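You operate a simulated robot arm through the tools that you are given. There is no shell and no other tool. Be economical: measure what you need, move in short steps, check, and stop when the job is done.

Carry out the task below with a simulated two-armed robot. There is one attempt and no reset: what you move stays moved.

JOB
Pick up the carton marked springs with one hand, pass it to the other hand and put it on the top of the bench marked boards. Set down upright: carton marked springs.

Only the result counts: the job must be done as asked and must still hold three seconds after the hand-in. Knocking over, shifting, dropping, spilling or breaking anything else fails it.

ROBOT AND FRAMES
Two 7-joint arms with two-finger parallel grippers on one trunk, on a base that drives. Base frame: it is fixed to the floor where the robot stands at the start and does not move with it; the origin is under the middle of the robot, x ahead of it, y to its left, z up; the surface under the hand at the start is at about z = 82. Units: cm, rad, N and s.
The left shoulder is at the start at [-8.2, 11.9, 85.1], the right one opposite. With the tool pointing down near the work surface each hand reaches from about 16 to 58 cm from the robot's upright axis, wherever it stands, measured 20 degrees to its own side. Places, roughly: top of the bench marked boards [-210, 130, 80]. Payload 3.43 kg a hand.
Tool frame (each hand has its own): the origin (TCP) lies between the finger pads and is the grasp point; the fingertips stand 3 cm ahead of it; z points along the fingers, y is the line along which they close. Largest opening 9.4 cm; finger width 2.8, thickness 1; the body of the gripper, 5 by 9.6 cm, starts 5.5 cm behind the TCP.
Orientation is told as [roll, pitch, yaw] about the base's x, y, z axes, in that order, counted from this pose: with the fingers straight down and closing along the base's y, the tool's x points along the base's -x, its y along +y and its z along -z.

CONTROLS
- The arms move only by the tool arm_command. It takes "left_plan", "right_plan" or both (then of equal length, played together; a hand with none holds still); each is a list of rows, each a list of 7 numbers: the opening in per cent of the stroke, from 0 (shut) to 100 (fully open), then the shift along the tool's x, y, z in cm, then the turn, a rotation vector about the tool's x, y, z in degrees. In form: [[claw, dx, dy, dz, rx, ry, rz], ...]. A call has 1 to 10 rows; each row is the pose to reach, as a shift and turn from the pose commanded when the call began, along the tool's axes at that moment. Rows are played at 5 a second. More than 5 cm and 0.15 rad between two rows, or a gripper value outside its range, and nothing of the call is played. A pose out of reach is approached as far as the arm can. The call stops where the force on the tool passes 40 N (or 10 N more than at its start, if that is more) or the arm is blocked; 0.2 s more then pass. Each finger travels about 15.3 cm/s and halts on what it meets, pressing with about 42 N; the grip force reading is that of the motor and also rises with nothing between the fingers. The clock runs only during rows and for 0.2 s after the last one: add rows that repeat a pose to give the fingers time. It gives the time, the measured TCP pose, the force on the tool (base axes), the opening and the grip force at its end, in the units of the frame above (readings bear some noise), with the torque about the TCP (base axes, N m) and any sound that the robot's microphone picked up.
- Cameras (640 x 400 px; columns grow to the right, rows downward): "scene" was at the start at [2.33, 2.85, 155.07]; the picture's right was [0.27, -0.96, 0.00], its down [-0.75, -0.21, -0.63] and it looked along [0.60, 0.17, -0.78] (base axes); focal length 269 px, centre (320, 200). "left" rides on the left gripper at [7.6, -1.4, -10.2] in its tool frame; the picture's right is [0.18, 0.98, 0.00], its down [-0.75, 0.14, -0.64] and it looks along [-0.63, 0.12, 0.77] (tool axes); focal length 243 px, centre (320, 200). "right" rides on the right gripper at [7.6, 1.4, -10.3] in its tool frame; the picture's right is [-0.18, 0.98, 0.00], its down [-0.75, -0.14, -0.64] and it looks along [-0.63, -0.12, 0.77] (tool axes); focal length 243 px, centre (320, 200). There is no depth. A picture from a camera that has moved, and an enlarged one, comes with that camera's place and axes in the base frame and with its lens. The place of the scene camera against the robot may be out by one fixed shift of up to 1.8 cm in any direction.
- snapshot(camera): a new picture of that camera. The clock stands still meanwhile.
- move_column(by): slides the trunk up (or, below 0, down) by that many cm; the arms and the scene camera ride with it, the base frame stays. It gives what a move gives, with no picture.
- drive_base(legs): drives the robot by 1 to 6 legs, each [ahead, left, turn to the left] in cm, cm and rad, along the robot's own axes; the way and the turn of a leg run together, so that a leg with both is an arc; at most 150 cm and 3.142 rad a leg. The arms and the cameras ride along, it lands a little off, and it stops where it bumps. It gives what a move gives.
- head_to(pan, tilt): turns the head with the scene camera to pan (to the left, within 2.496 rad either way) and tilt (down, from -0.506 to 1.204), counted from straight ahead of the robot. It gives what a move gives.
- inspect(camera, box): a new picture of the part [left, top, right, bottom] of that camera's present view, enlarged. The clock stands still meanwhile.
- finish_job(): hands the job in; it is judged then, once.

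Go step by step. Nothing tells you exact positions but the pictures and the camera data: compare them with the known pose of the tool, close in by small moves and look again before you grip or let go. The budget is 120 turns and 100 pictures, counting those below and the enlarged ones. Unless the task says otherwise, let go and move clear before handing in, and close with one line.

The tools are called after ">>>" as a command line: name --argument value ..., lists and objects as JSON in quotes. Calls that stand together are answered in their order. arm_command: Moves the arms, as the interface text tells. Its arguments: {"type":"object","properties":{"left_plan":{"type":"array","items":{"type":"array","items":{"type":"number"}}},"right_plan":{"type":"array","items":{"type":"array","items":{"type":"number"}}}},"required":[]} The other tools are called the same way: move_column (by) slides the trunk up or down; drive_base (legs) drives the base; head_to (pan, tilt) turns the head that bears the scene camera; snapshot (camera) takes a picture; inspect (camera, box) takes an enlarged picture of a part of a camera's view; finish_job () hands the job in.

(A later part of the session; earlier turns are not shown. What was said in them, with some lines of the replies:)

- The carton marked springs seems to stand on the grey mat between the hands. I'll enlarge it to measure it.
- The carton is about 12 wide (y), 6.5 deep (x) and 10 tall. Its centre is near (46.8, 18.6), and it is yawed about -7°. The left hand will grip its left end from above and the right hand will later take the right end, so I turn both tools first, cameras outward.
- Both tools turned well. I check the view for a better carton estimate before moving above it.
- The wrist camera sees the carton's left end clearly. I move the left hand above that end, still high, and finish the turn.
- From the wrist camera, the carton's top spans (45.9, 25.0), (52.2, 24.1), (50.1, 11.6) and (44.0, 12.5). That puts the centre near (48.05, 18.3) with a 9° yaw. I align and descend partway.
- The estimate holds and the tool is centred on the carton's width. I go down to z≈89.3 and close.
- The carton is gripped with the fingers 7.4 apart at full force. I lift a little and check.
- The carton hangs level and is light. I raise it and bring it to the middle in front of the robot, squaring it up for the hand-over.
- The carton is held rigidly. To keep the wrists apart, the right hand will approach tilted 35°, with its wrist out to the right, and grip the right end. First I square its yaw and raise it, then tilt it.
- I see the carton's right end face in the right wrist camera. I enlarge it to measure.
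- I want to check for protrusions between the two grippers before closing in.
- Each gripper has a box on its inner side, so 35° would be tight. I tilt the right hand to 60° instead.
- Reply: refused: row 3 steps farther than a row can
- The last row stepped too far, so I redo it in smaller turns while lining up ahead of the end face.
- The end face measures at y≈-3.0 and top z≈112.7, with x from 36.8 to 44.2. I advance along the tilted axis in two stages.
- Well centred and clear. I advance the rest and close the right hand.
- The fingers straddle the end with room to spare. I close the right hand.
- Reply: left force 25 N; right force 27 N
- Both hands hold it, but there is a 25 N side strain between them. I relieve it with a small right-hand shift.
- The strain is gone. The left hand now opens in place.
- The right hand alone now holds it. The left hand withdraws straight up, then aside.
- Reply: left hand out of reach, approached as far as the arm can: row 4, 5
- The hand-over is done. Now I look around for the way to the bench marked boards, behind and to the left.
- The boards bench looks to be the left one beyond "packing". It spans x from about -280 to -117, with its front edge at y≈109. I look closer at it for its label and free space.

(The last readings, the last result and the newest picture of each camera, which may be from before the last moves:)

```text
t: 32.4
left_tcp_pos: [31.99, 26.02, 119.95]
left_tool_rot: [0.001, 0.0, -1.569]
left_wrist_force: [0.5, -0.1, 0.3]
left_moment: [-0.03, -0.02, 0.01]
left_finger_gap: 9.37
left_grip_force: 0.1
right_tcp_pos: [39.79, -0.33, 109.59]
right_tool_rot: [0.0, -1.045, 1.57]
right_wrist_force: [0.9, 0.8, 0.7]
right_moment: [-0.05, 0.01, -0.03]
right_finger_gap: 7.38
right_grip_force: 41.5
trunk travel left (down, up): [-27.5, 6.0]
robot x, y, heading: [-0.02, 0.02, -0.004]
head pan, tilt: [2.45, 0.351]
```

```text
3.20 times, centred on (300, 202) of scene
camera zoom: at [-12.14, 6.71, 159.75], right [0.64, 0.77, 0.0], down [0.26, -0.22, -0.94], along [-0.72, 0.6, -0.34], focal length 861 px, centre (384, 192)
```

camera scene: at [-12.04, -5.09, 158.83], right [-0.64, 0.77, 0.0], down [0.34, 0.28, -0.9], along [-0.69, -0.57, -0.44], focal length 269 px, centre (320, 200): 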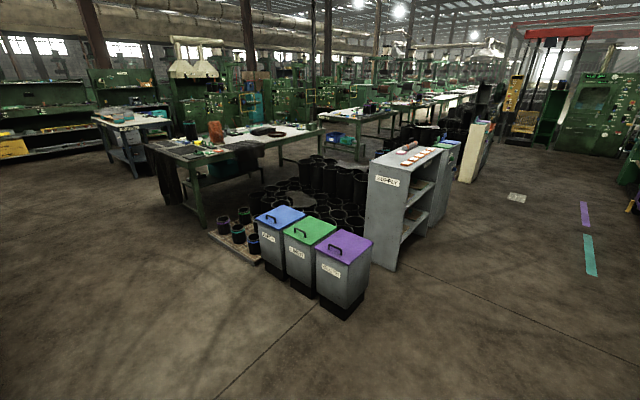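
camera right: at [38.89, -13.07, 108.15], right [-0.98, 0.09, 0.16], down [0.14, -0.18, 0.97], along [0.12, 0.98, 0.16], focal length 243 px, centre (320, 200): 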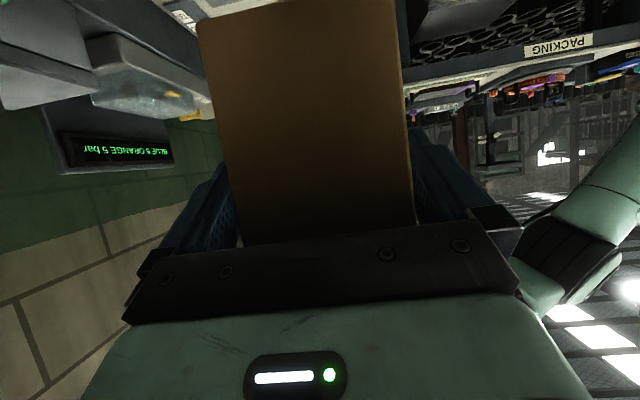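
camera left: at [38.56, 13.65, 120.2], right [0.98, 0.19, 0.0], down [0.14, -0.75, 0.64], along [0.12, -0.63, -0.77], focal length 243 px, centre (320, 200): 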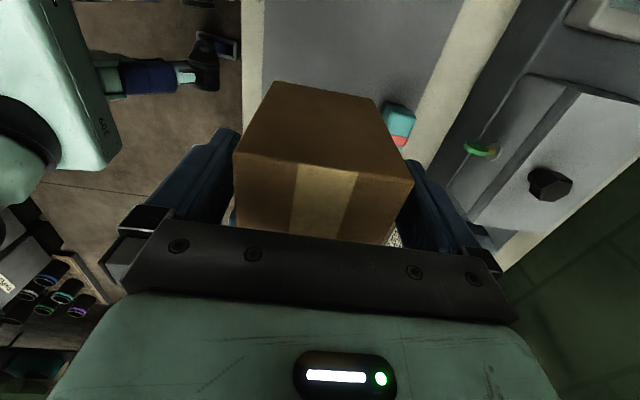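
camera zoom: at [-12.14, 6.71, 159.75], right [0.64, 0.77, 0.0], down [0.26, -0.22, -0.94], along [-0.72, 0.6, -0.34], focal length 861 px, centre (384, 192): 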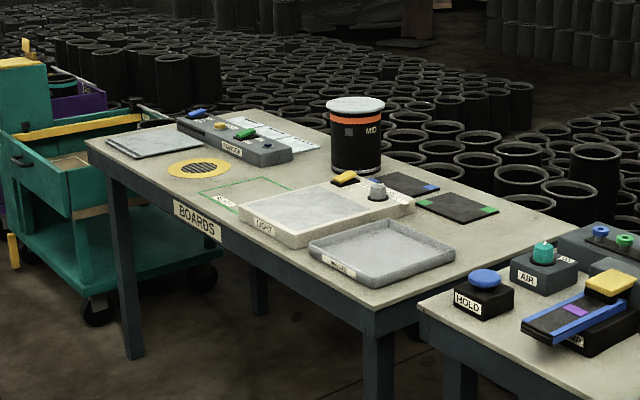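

It is marked BOARDS. The aisle is open, so I back off, turn left to face +y and slide left along the aisle at a safe distance from the benches.

>>> drive_base --legs '[[-60, 0, 0], [0, 0, 1.5708], [0, 125, 0]]'

>>> head_to --pan 0.1 --tilt 0.6

>>> snapshot --camera "scene"

```text
t: 50.3
left_tcp_pos: [-209.29, 32.38, 119.98]
left_tool_rot: [0.0, 0.001, 0.003]
left_wrist_force: [-0.9, 0.6, 0.4]
left_moment: [0.01, 0.03, -0.04]
left_finger_gap: 9.41
left_grip_force: 0.0
right_tcp_pos: [-182.83, 40.24, 109.63]
right_tool_rot: [0.002, -1.042, -3.141]
right_wrist_force: [-0.3, 0.4, 0.1]
right_moment: [-0.02, -0.07, 0.01]
right_finger_gap: 7.41
right_grip_force: 41.9
trunk travel left (down, up): [-27.5, 6.0]
robot x, y, heading: [-183.09, 0.27, 1.575]
head pan, tilt: [2.45, 0.351]
```

```text
t: 52.5
left_tcp_pos: [-209.24, 32.46, 120.01]
left_tool_rot: [-0.001, 0.0, 0.004]
left_wrist_force: [0.4, 0.4, 0.9]
left_moment: [0.03, 0.0, -0.02]
left_finger_gap: 9.39
left_grip_force: 0.0
right_tcp_pos: [-182.84, 40.2, 109.61]
right_tool_rot: [0.001, -1.044, -3.14]
right_wrist_force: [-0.4, -0.2, -1.0]
right_moment: [0.0, -0.07, 0.03]
right_finger_gap: 7.4
right_grip_force: 42.1
trunk travel left (down, up): [-27.5, 6.0]
robot x, y, heading: [-183.18, 0.42, 1.571]
head pan, tilt: [0.099, 0.6]
```

```text
62 pictures are left
camera scene: at [-184.62, 5.57, 157.48], right [0.99, 0.1, 0.0], down [0.06, -0.56, -0.83], along [-0.08, 0.82, -0.56], focal length 269 px, centre (320, 200)
```

scene: 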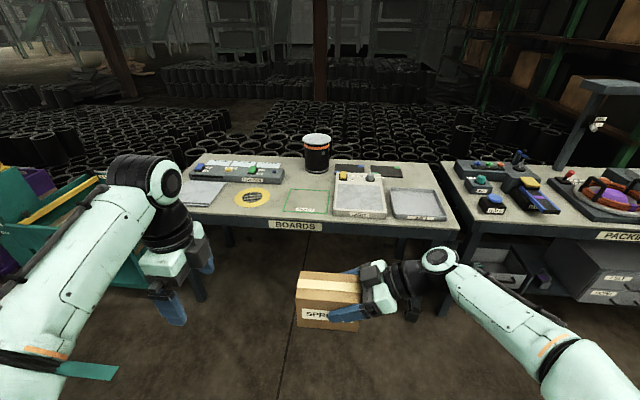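

I see the bench top. The green-outlined area between the yellow grille and the LIGHT box looks free and flat. I enlarge it.

>>> inspect --camera "scene" --box '[170, 130, 470, 250]'

```text
2.13 times, centred on (320, 190) of scene
camera zoom: at [-184.62, 5.57, 157.48], right [0.99, 0.1, 0.0], down [0.06, -0.56, -0.83], along [-0.08, 0.82, -0.56], focal length 574 px, centre (320, 221)
```

zoom: 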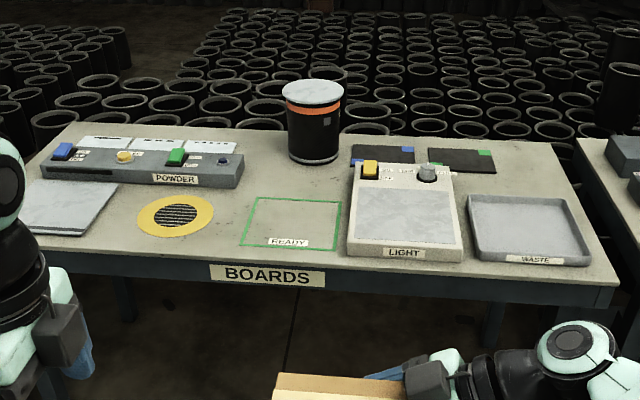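

The READY area spans x from -212 to -191 and y from 107 to 127. The grille's right edge is at -222 and the LIGHT box starts near -190. I aim for carton centre (-209, 117), which leaves room for the hand's camera, and drive in with a stop short.

>>> drive_base --legs '[[0, 22.5, 0], [60, 0, 0]]'

>>> head_to --pan 0 --tilt 0.9

>>> snapshot --camera "scene"

>>> snapshot --camera "left"

```text
t: 58.0
left_tcp_pos: [-231.01, 92.05, 119.93]
left_tool_rot: [0.001, 0.0, 0.003]
left_wrist_force: [0.6, 0.2, 0.3]
left_moment: [-0.05, 0.0, -0.03]
left_finger_gap: 9.39
left_grip_force: 0.0
right_tcp_pos: [-204.84, 99.96, 109.51]
right_tool_rot: [0.001, -1.045, 3.141]
right_wrist_force: [-1.1, -0.5, 0.0]
right_moment: [0.01, -0.04, 0.03]
right_finger_gap: 7.41
right_grip_force: 42.2
trunk travel left (down, up): [-27.5, 6.0]
robot x, y, heading: [-205.23, 59.94, 1.571]
head pan, tilt: [0.099, 0.6]
```

```text
t: 58.8
left_tcp_pos: [-231.05, 92.05, 119.85]
left_tool_rot: [0.002, -0.001, 0.003]
left_wrist_force: [0.1, -0.8, -0.8]
left_moment: [-0.02, 0.03, -0.01]
left_finger_gap: 9.4
left_grip_force: 0.1
right_tcp_pos: [-204.72, 99.92, 109.47]
right_tool_rot: [0.001, -1.043, 3.143]
right_wrist_force: [0.0, 0.6, -0.4]
right_moment: [-0.02, -0.06, -0.02]
right_finger_gap: 7.43
right_grip_force: 42.2
trunk travel left (down, up): [-27.5, 6.0]
robot x, y, heading: [-205.29, 59.99, 1.57]
head pan, tilt: [0.0, 0.901]
```

```text
60 pictures are left
camera scene: at [-205.73, 64.03, 155.0], right [1.0, 0.0, 0.0], down [0.0, -0.78, -0.62], along [0.0, 0.62, -0.78], focal length 269 px, centre (320, 200)
```

scene: 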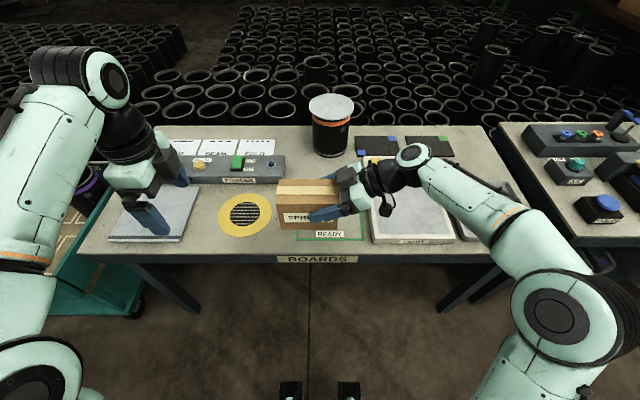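

```text
59 pictures are left
camera left: at [-238.78, 90.6, 130.25], right [-0.19, 0.98, 0.0], down [0.75, 0.14, 0.64], along [0.63, 0.12, -0.77], focal length 243 px, centre (320, 200)
```

left: 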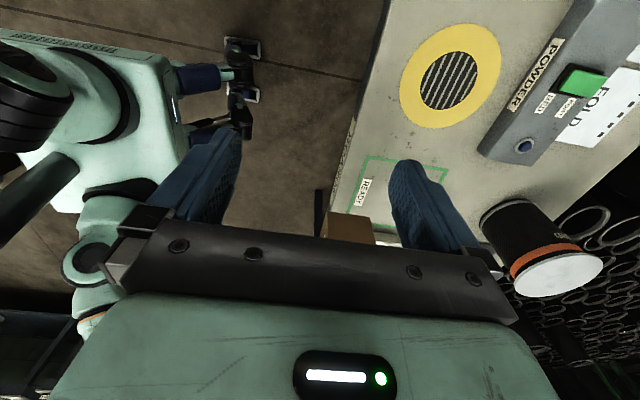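

Both cameras agree: READY's front-left corner is at (-212.7, 107) and the bench edge is at y≈101.5. I drive 14 cm more.

>>> drive_base --legs '[[14, 0, 0]]'

>>> snapshot --camera "scene"

>>> snapshot --camera "right"

>>> snapshot --camera "left"

```text
t: 60.1
left_tcp_pos: [-231.13, 106.04, 120.04]
left_tool_rot: [-0.001, 0.001, 0.001]
left_wrist_force: [0.3, 0.4, -0.4]
left_moment: [-0.03, -0.02, 0.03]
left_finger_gap: 9.4
left_grip_force: 0.0
right_tcp_pos: [-204.66, 113.93, 109.56]
right_tool_rot: [0.0, -1.045, 3.141]
right_wrist_force: [0.3, -0.4, -2.7]
right_moment: [-0.05, -0.07, 0.03]
right_finger_gap: 7.42
right_grip_force: 42.0
trunk travel left (down, up): [-27.5, 6.0]
robot x, y, heading: [-205.73, 73.93, 1.567]
head pan, tilt: [0.0, 0.901]
```

```text
58 pictures are left
camera scene: at [-205.72, 78.03, 154.99], right [1.0, 0.0, 0.0], down [0.0, -0.78, -0.62], along [0.0, 0.62, -0.78], focal length 269 px, centre (320, 200)
```

scene: 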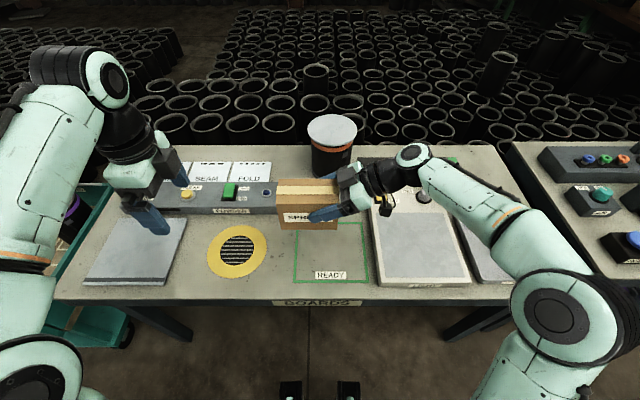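

```text
57 pictures are left
camera right: at [-192.07, 112.37, 108.17], right [-0.09, -0.98, 0.16], down [0.18, 0.14, 0.97], along [-0.98, 0.12, 0.16], focal length 243 px, centre (320, 200)
```

right: 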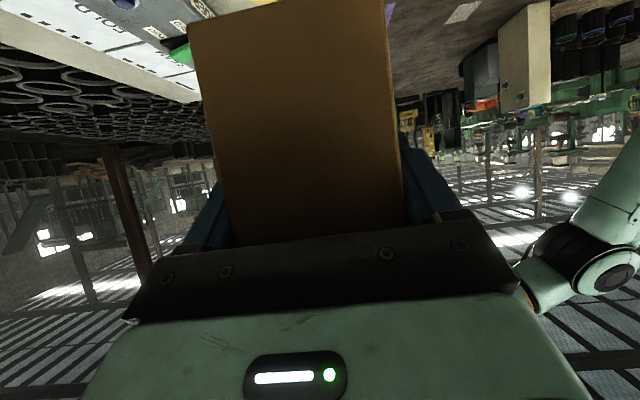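

```text
56 pictures are left
camera left: at [-238.78, 104.59, 130.24], right [-0.19, 0.98, 0.0], down [0.75, 0.14, 0.64], along [0.63, 0.12, -0.77], focal length 243 px, centre (320, 200)
```

left: 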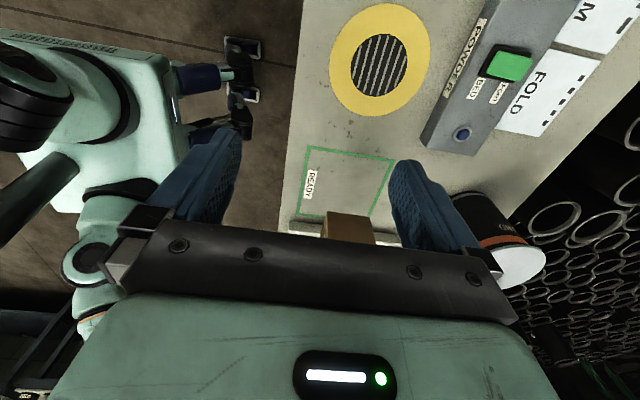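

All is clear below the carton. I lower it vertically with the arm by 12 and check.

>>> arm_command --right_plan '[[20, 2.6, 0, 1.5, 0, 0, 0], [20, 5.2, 0, 3, 0, 0, 0], [20, 7.8, 0, 4.5, 0, 0, 0], [20, 10.4, 0, 6, 0, 0, 0], [20, 10.4, 0, 6, 0, 0, 0]]'

>>> snapshot --camera "scene"

>>> snapshot --camera "right"

```text
t: 61.3
left_tcp_pos: [-231.24, 106.07, 119.97]
left_tool_rot: [0.001, 0.0, 0.002]
left_wrist_force: [-0.5, 0.1, -0.7]
left_moment: [-0.01, -0.02, 0.0]
left_finger_gap: 9.41
left_grip_force: 0.1
right_tcp_pos: [-204.79, 113.73, 97.5]
right_tool_rot: [0.001, -1.043, -3.143]
right_wrist_force: [-0.1, 0.2, -2.1]
right_moment: [0.03, -0.06, -0.01]
right_finger_gap: 7.41
right_grip_force: 41.5
trunk travel left (down, up): [-27.5, 6.0]
robot x, y, heading: [-205.27, 74.03, 1.571]
head pan, tilt: [0.0, 0.901]
```

```text
55 pictures are left
camera scene: at [-205.73, 77.97, 155.0], right [1.0, 0.0, 0.0], down [0.0, -0.78, -0.62], along [0.0, 0.62, -0.78], focal length 269 px, centre (320, 200)
```

scene: 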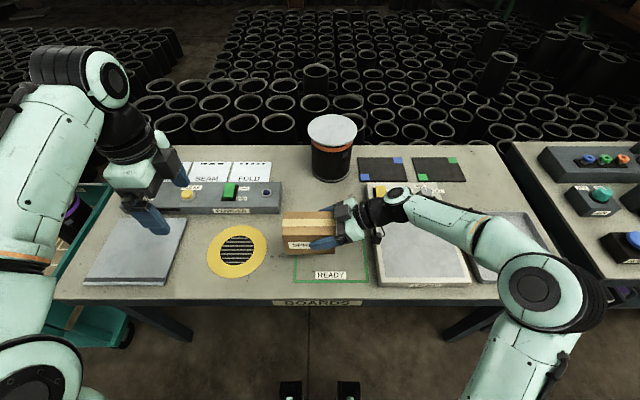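

```text
54 pictures are left
camera right: at [-192.14, 112.26, 96.11], right [-0.09, -0.98, 0.16], down [0.18, 0.14, 0.97], along [-0.98, 0.12, 0.16], focal length 243 px, centre (320, 200)
```

right: 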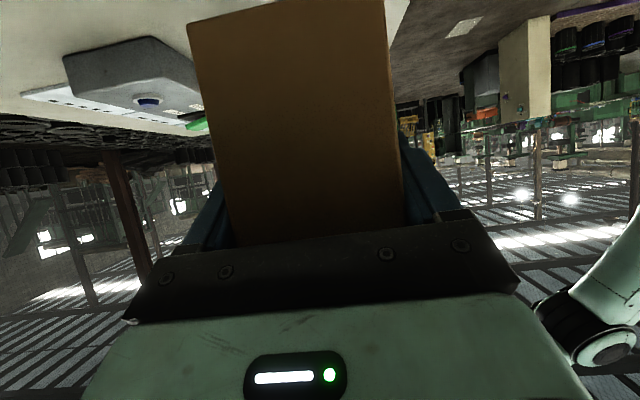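

Going well. I shift 2.5 cm left to keep the hand's camera off the LIGHT box and lower 7 more.

>>> arm_command --right_plan '[[20, -1.25, 0, 2.17, 0, 0, 0], [20, 0.8, 0, 3.3, 0, 0, 0], [20, 2.8, 0, 4.5, 0, 0, 0], [20, 4.81, 0, 5.67, 0, 0, 0], [20, 4.81, 0, 5.67, 0, 0, 0]]'

>>> inspect --camera "scene" --box '[200, 150, 480, 325]'

>>> snapshot --camera "left"

>>> snapshot --camera "right"

```text
t: 62.5
left_tcp_pos: [-231.26, 105.98, 119.96]
left_tool_rot: [0.0, 0.001, 0.001]
left_wrist_force: [-0.3, -0.1, -0.3]
left_moment: [0.0, -0.01, -0.02]
left_finger_gap: 9.41
left_grip_force: 0.0
right_tcp_pos: [-207.18, 113.77, 90.47]
right_tool_rot: [-0.002, -1.044, -3.14]
right_wrist_force: [0.6, -0.9, -2.0]
right_moment: [-0.03, -0.07, 0.0]
right_finger_gap: 7.36
right_grip_force: 42.2
trunk travel left (down, up): [-27.5, 6.0]
robot x, y, heading: [-205.3, 73.99, 1.57]
head pan, tilt: [0.0, 0.901]
```

```text
2.29 times, centred on (340, 238) of scene
camera zoom: at [-205.74, 77.97, 155.0], right [1.0, 0.0, 0.0], down [0.0, -0.78, -0.62], along [0.0, 0.62, -0.78], focal length 615 px, centre (274, 114)
```

zoom: 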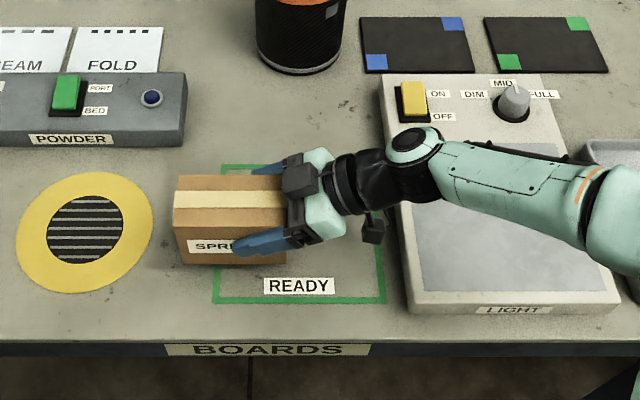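

```text
52 pictures are left
camera left: at [-238.8, 104.55, 130.26], right [-0.19, 0.98, 0.0], down [0.75, 0.14, 0.64], along [0.63, 0.12, -0.77], focal length 243 px, centre (320, 200)
```

left: 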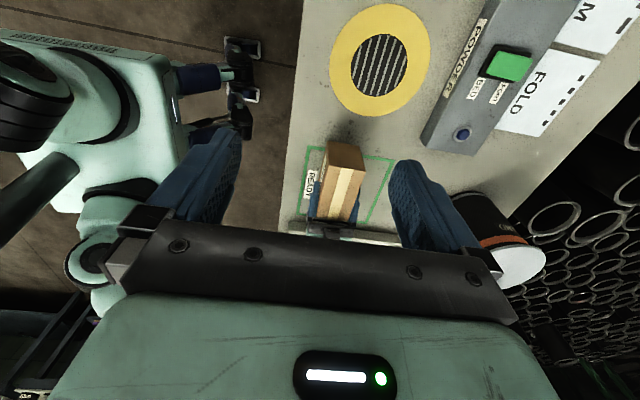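

```text
51 pictures are left
camera right: at [-194.53, 112.28, 89.12], right [-0.09, -0.98, 0.16], down [0.18, 0.14, 0.97], along [-0.98, 0.12, 0.16], focal length 243 px, centre (320, 200)
```

right: 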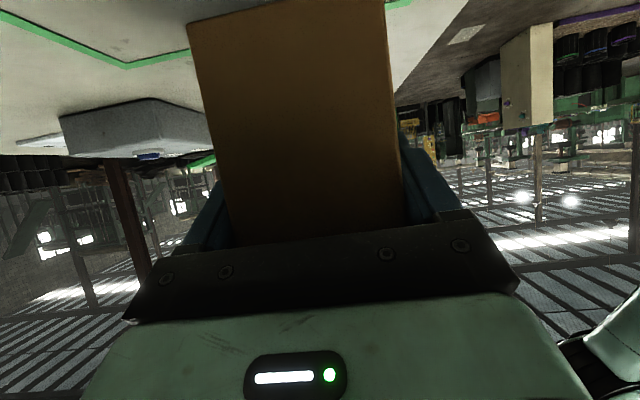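

The carton is about 3 cm above the bench, clear of the grille and LIGHT box. I lower it gently and watch the force.

>>> arm_command --right_plan '[[20, 0.87, 0, 0.5, 0, 0, 0], [20, 1.56, 0, 0.9, 0, 0, 0], [20, 1.9, 0, 1.1, 0, 0, 0], [20, 1.9, 0, 1.1, 0, 0, 0]]'

```text
t: 63.5
left_tcp_pos: [-231.18, 106.11, 120.1]
left_tool_rot: [0.001, -0.001, 0.002]
left_wrist_force: [0.5, 0.1, -0.5]
left_moment: [-0.04, 0.01, 0.02]
left_finger_gap: 9.42
left_grip_force: 0.1
right_tcp_pos: [-207.18, 113.95, 88.29]
right_tool_rot: [0.0, -1.043, -3.142]
right_wrist_force: [-0.3, -0.5, -1.9]
right_moment: [-0.02, -0.08, 0.0]
right_finger_gap: 7.4
right_grip_force: 42.3
trunk travel left (down, up): [-27.5, 6.0]
robot x, y, heading: [-205.18, 74.01, 1.57]
head pan, tilt: [0.0, 0.901]
```

>>> arm_command --right_plan '[[20, 0.26, 0, 0.15, 0, 0, 0], [20, 0.52, 0, 0.3, 0, 0, 0], [20, 0.69, 0, 0.4, 0, 0, 0], [20, 0.69, 0, 0.4, 0, 0, 0]]'

>>> inspect --camera "left" --box '[270, 120, 430, 240]'

```text
t: 64.5
left_tcp_pos: [-231.19, 106.09, 119.96]
left_tool_rot: [0.0, 0.0, 0.003]
left_wrist_force: [0.5, -0.3, -0.5]
left_moment: [-0.01, -0.06, -0.02]
left_finger_gap: 9.4
left_grip_force: 0.0
right_tcp_pos: [-207.03, 113.81, 87.68]
right_tool_rot: [0.002, -1.044, -3.142]
right_wrist_force: [0.6, 0.1, -2.2]
right_moment: [0.0, -0.04, 0.02]
right_finger_gap: 7.44
right_grip_force: 42.2
trunk travel left (down, up): [-27.5, 6.0]
robot x, y, heading: [-205.15, 74.05, 1.57]
head pan, tilt: [0.0, 0.901]
```

```text
3.33 times, centred on (350, 180) of left
camera zoom: at [-238.78, 104.56, 130.25], right [-0.19, 0.98, 0.0], down [0.75, 0.14, 0.64], along [0.63, 0.12, -0.77], focal length 809 px, centre (220, 267)
```

zoom: 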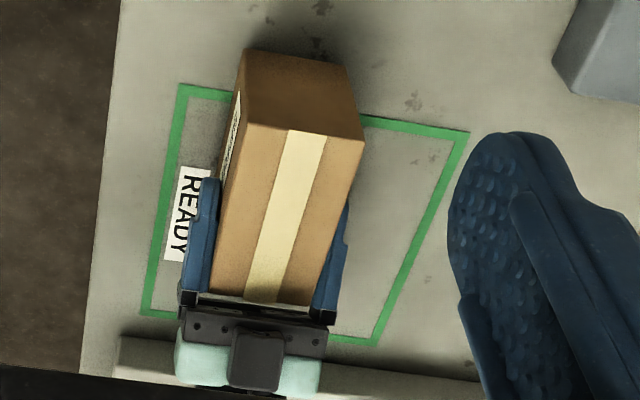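

Not touching yet. I continue in small steps.

>>> arm_command --right_plan '[[20, 0.17, 0, 0.1, 0, 0, 0], [20, 0.35, 0, 0.2, 0, 0, 0], [20, 0.35, 0, 0.2, 0, 0, 0]]'

```text
t: 65.3
left_tcp_pos: [-231.12, 106.09, 119.92]
left_tool_rot: [0.0, 0.0, 0.002]
left_wrist_force: [-0.2, 0.7, -0.3]
left_moment: [0.02, 0.02, -0.01]
left_finger_gap: 9.43
left_grip_force: 0.1
right_tcp_pos: [-207.11, 113.76, 87.24]
right_tool_rot: [-0.001, -1.044, 3.141]
right_wrist_force: [0.1, 1.1, -2.4]
right_moment: [0.01, -0.07, 0.03]
right_finger_gap: 7.42
right_grip_force: 42.0
trunk travel left (down, up): [-27.5, 6.0]
robot x, y, heading: [-205.26, 73.98, 1.574]
head pan, tilt: [0.0, 0.901]
```

>>> arm_command --right_plan '[[20, 0.17, 0, 0.1, 0, 0, 0], [20, 0.35, 0, 0.2, 0, 0, 0], [20, 0.35, 0, 0.2, 0, 0, 0]]'

```text
t: 66.1
left_tcp_pos: [-231.12, 105.86, 120.07]
left_tool_rot: [0.003, 0.0, 0.001]
left_wrist_force: [0.2, 0.7, -0.1]
left_moment: [0.01, -0.03, -0.03]
left_finger_gap: 9.39
left_grip_force: 0.0
right_tcp_pos: [-207.19, 113.86, 86.95]
right_tool_rot: [-0.004, -1.047, -3.139]
right_wrist_force: [5.5, -0.5, 18.2]
right_moment: [-0.55, 0.9, 0.26]
right_finger_gap: 7.42
right_grip_force: 41.8
trunk travel left (down, up): [-27.5, 6.0]
robot x, y, heading: [-205.18, 74.09, 1.567]
head pan, tilt: [0.0, 0.901]
```

The carton touches the bench at about 18 N. I ease up slightly, then open.

>>> arm_command --right_plan '[[20, -0.1, 0, -0.06, 0, 0, 0], [20, -0.1, 0, -0.06, 0, 0, 0], [60, -0.1, 0, -0.06, 0, 0, 0], [80, -0.1, 0, -0.06, 0, 0, 0], [100, -0.1, 0, -0.06, 0, 0, 0], [100, -0.1, 0, -0.06, 0, 0, 0], [100, -0.1, 0, -0.06, 0, 0, 0]]'

>>> inspect --camera "left" --box '[270, 120, 430, 240]'

>>> snapshot --camera "right"

```text
t: 67.7
left_tcp_pos: [-231.12, 106.11, 119.99]
left_tool_rot: [0.001, -0.001, 0.0]
left_wrist_force: [-0.2, -0.8, 0.0]
left_moment: [-0.01, 0.03, -0.02]
left_finger_gap: 9.41
left_grip_force: 0.0
right_tcp_pos: [-207.04, 113.81, 86.94]
right_tool_rot: [0.0, -1.043, -3.142]
right_wrist_force: [-0.3, 0.6, 0.1]
right_moment: [-0.04, 0.01, 0.02]
right_finger_gap: 9.4
right_grip_force: 0.0
trunk travel left (down, up): [-27.5, 6.0]
robot x, y, heading: [-205.15, 74.17, 1.574]
head pan, tilt: [0.0, 0.901]
```

```text
3.33 times, centred on (350, 180) of left
camera zoom: at [-238.78, 104.55, 130.26], right [-0.19, 0.98, 0.0], down [0.75, 0.14, 0.64], along [0.63, 0.12, -0.77], focal length 809 px, centre (220, 267)
```

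zoom: 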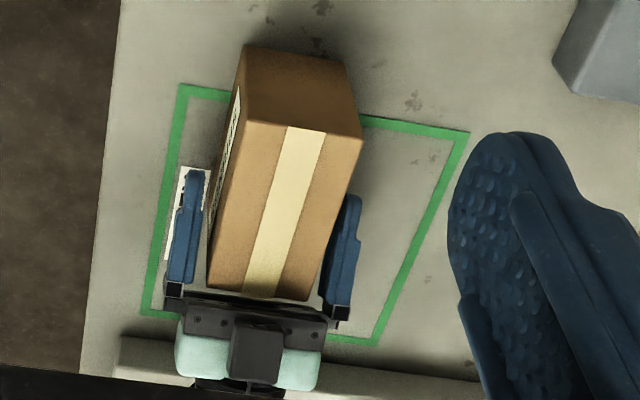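

```text
48 pictures are left
camera right: at [-194.47, 112.34, 85.44], right [-0.09, -0.98, 0.16], down [0.18, 0.14, 0.97], along [-0.98, 0.12, 0.16], focal length 243 px, centre (320, 200)
```

right: 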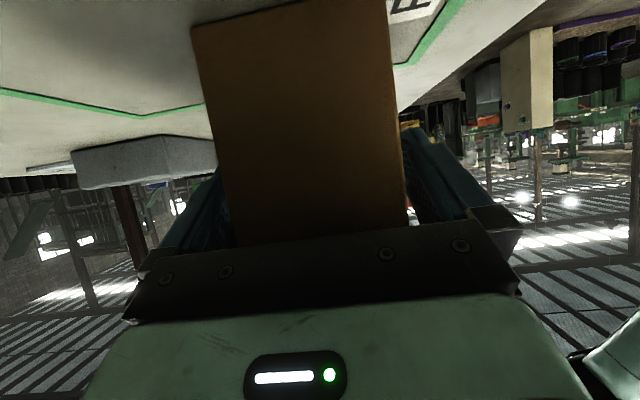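

Released, and the carton stands upright. The right hand withdraws up and to the right.

>>> arm_command --right_plan '[[100, -0.6, 0, -0.95, 0, 0, 0], [100, -1.23, 0, -1.87, 0, 0, 0], [100, -3.08, 0, -4.67, 0, 0, 0], [100, -4.43, 0, -8.33, 0, 0, 0], [100, -5.53, 0, -12.43, 0, 0, 0], [100, -8.5, 0, -15.3, 0, 0, 0], [100, -8.5, 0, -15.3, 0, 0, 0]]'

>>> snapshot --camera "scene"

>>> snapshot --camera "right"

```text
t: 69.3
left_tcp_pos: [-231.14, 106.04, 119.87]
left_tool_rot: [-0.001, 0.001, 0.0]
left_wrist_force: [0.1, 0.1, -0.1]
left_moment: [0.02, 0.03, 0.03]
left_finger_gap: 9.39
left_grip_force: 0.0
right_tcp_pos: [-198.05, 113.96, 101.97]
right_tool_rot: [0.002, -1.045, 3.139]
right_wrist_force: [0.3, 0.3, 0.3]
right_moment: [0.01, -0.04, 0.0]
right_finger_gap: 9.4
right_grip_force: 0.0
trunk travel left (down, up): [-27.5, 6.0]
robot x, y, heading: [-205.57, 74.22, 1.569]
head pan, tilt: [0.0, 0.901]
```

```text
47 pictures are left
camera scene: at [-205.69, 78.0, 155.0], right [1.0, 0.0, 0.0], down [0.0, -0.78, -0.62], along [0.0, 0.62, -0.78], focal length 269 px, centre (320, 200)
```

scene: 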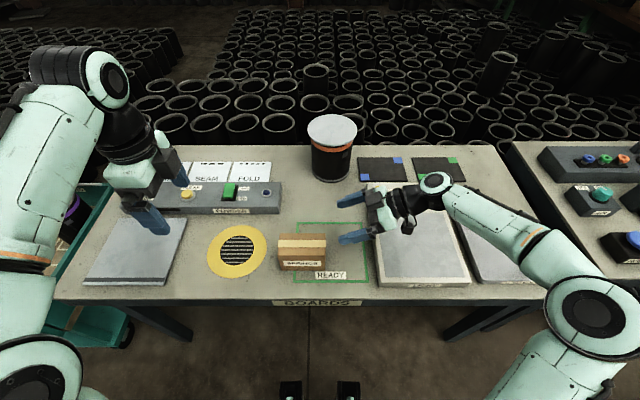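

```text
46 pictures are left
camera right: at [-185.36, 112.37, 100.61], right [-0.09, -0.98, 0.16], down [0.18, 0.14, 0.97], along [-0.98, 0.12, 0.16], focal length 243 px, centre (320, 200)
```

right: 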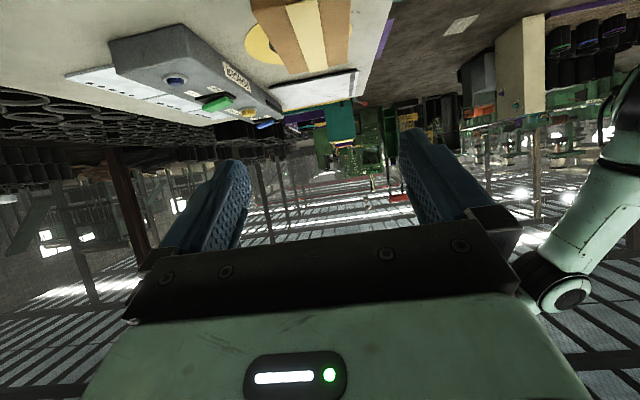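

The springs carton stands upright and free on the boards bench, nothing else has moved and both hands are clear. I hand the job in.

>>> finish_job

```text
The job is handed in.
```

The left hand picked up the carton marked springs and passed it to the right hand, which set it upright on top of the bench marked boards. In the last pictures both hands were clear of it and nothing else had moved.
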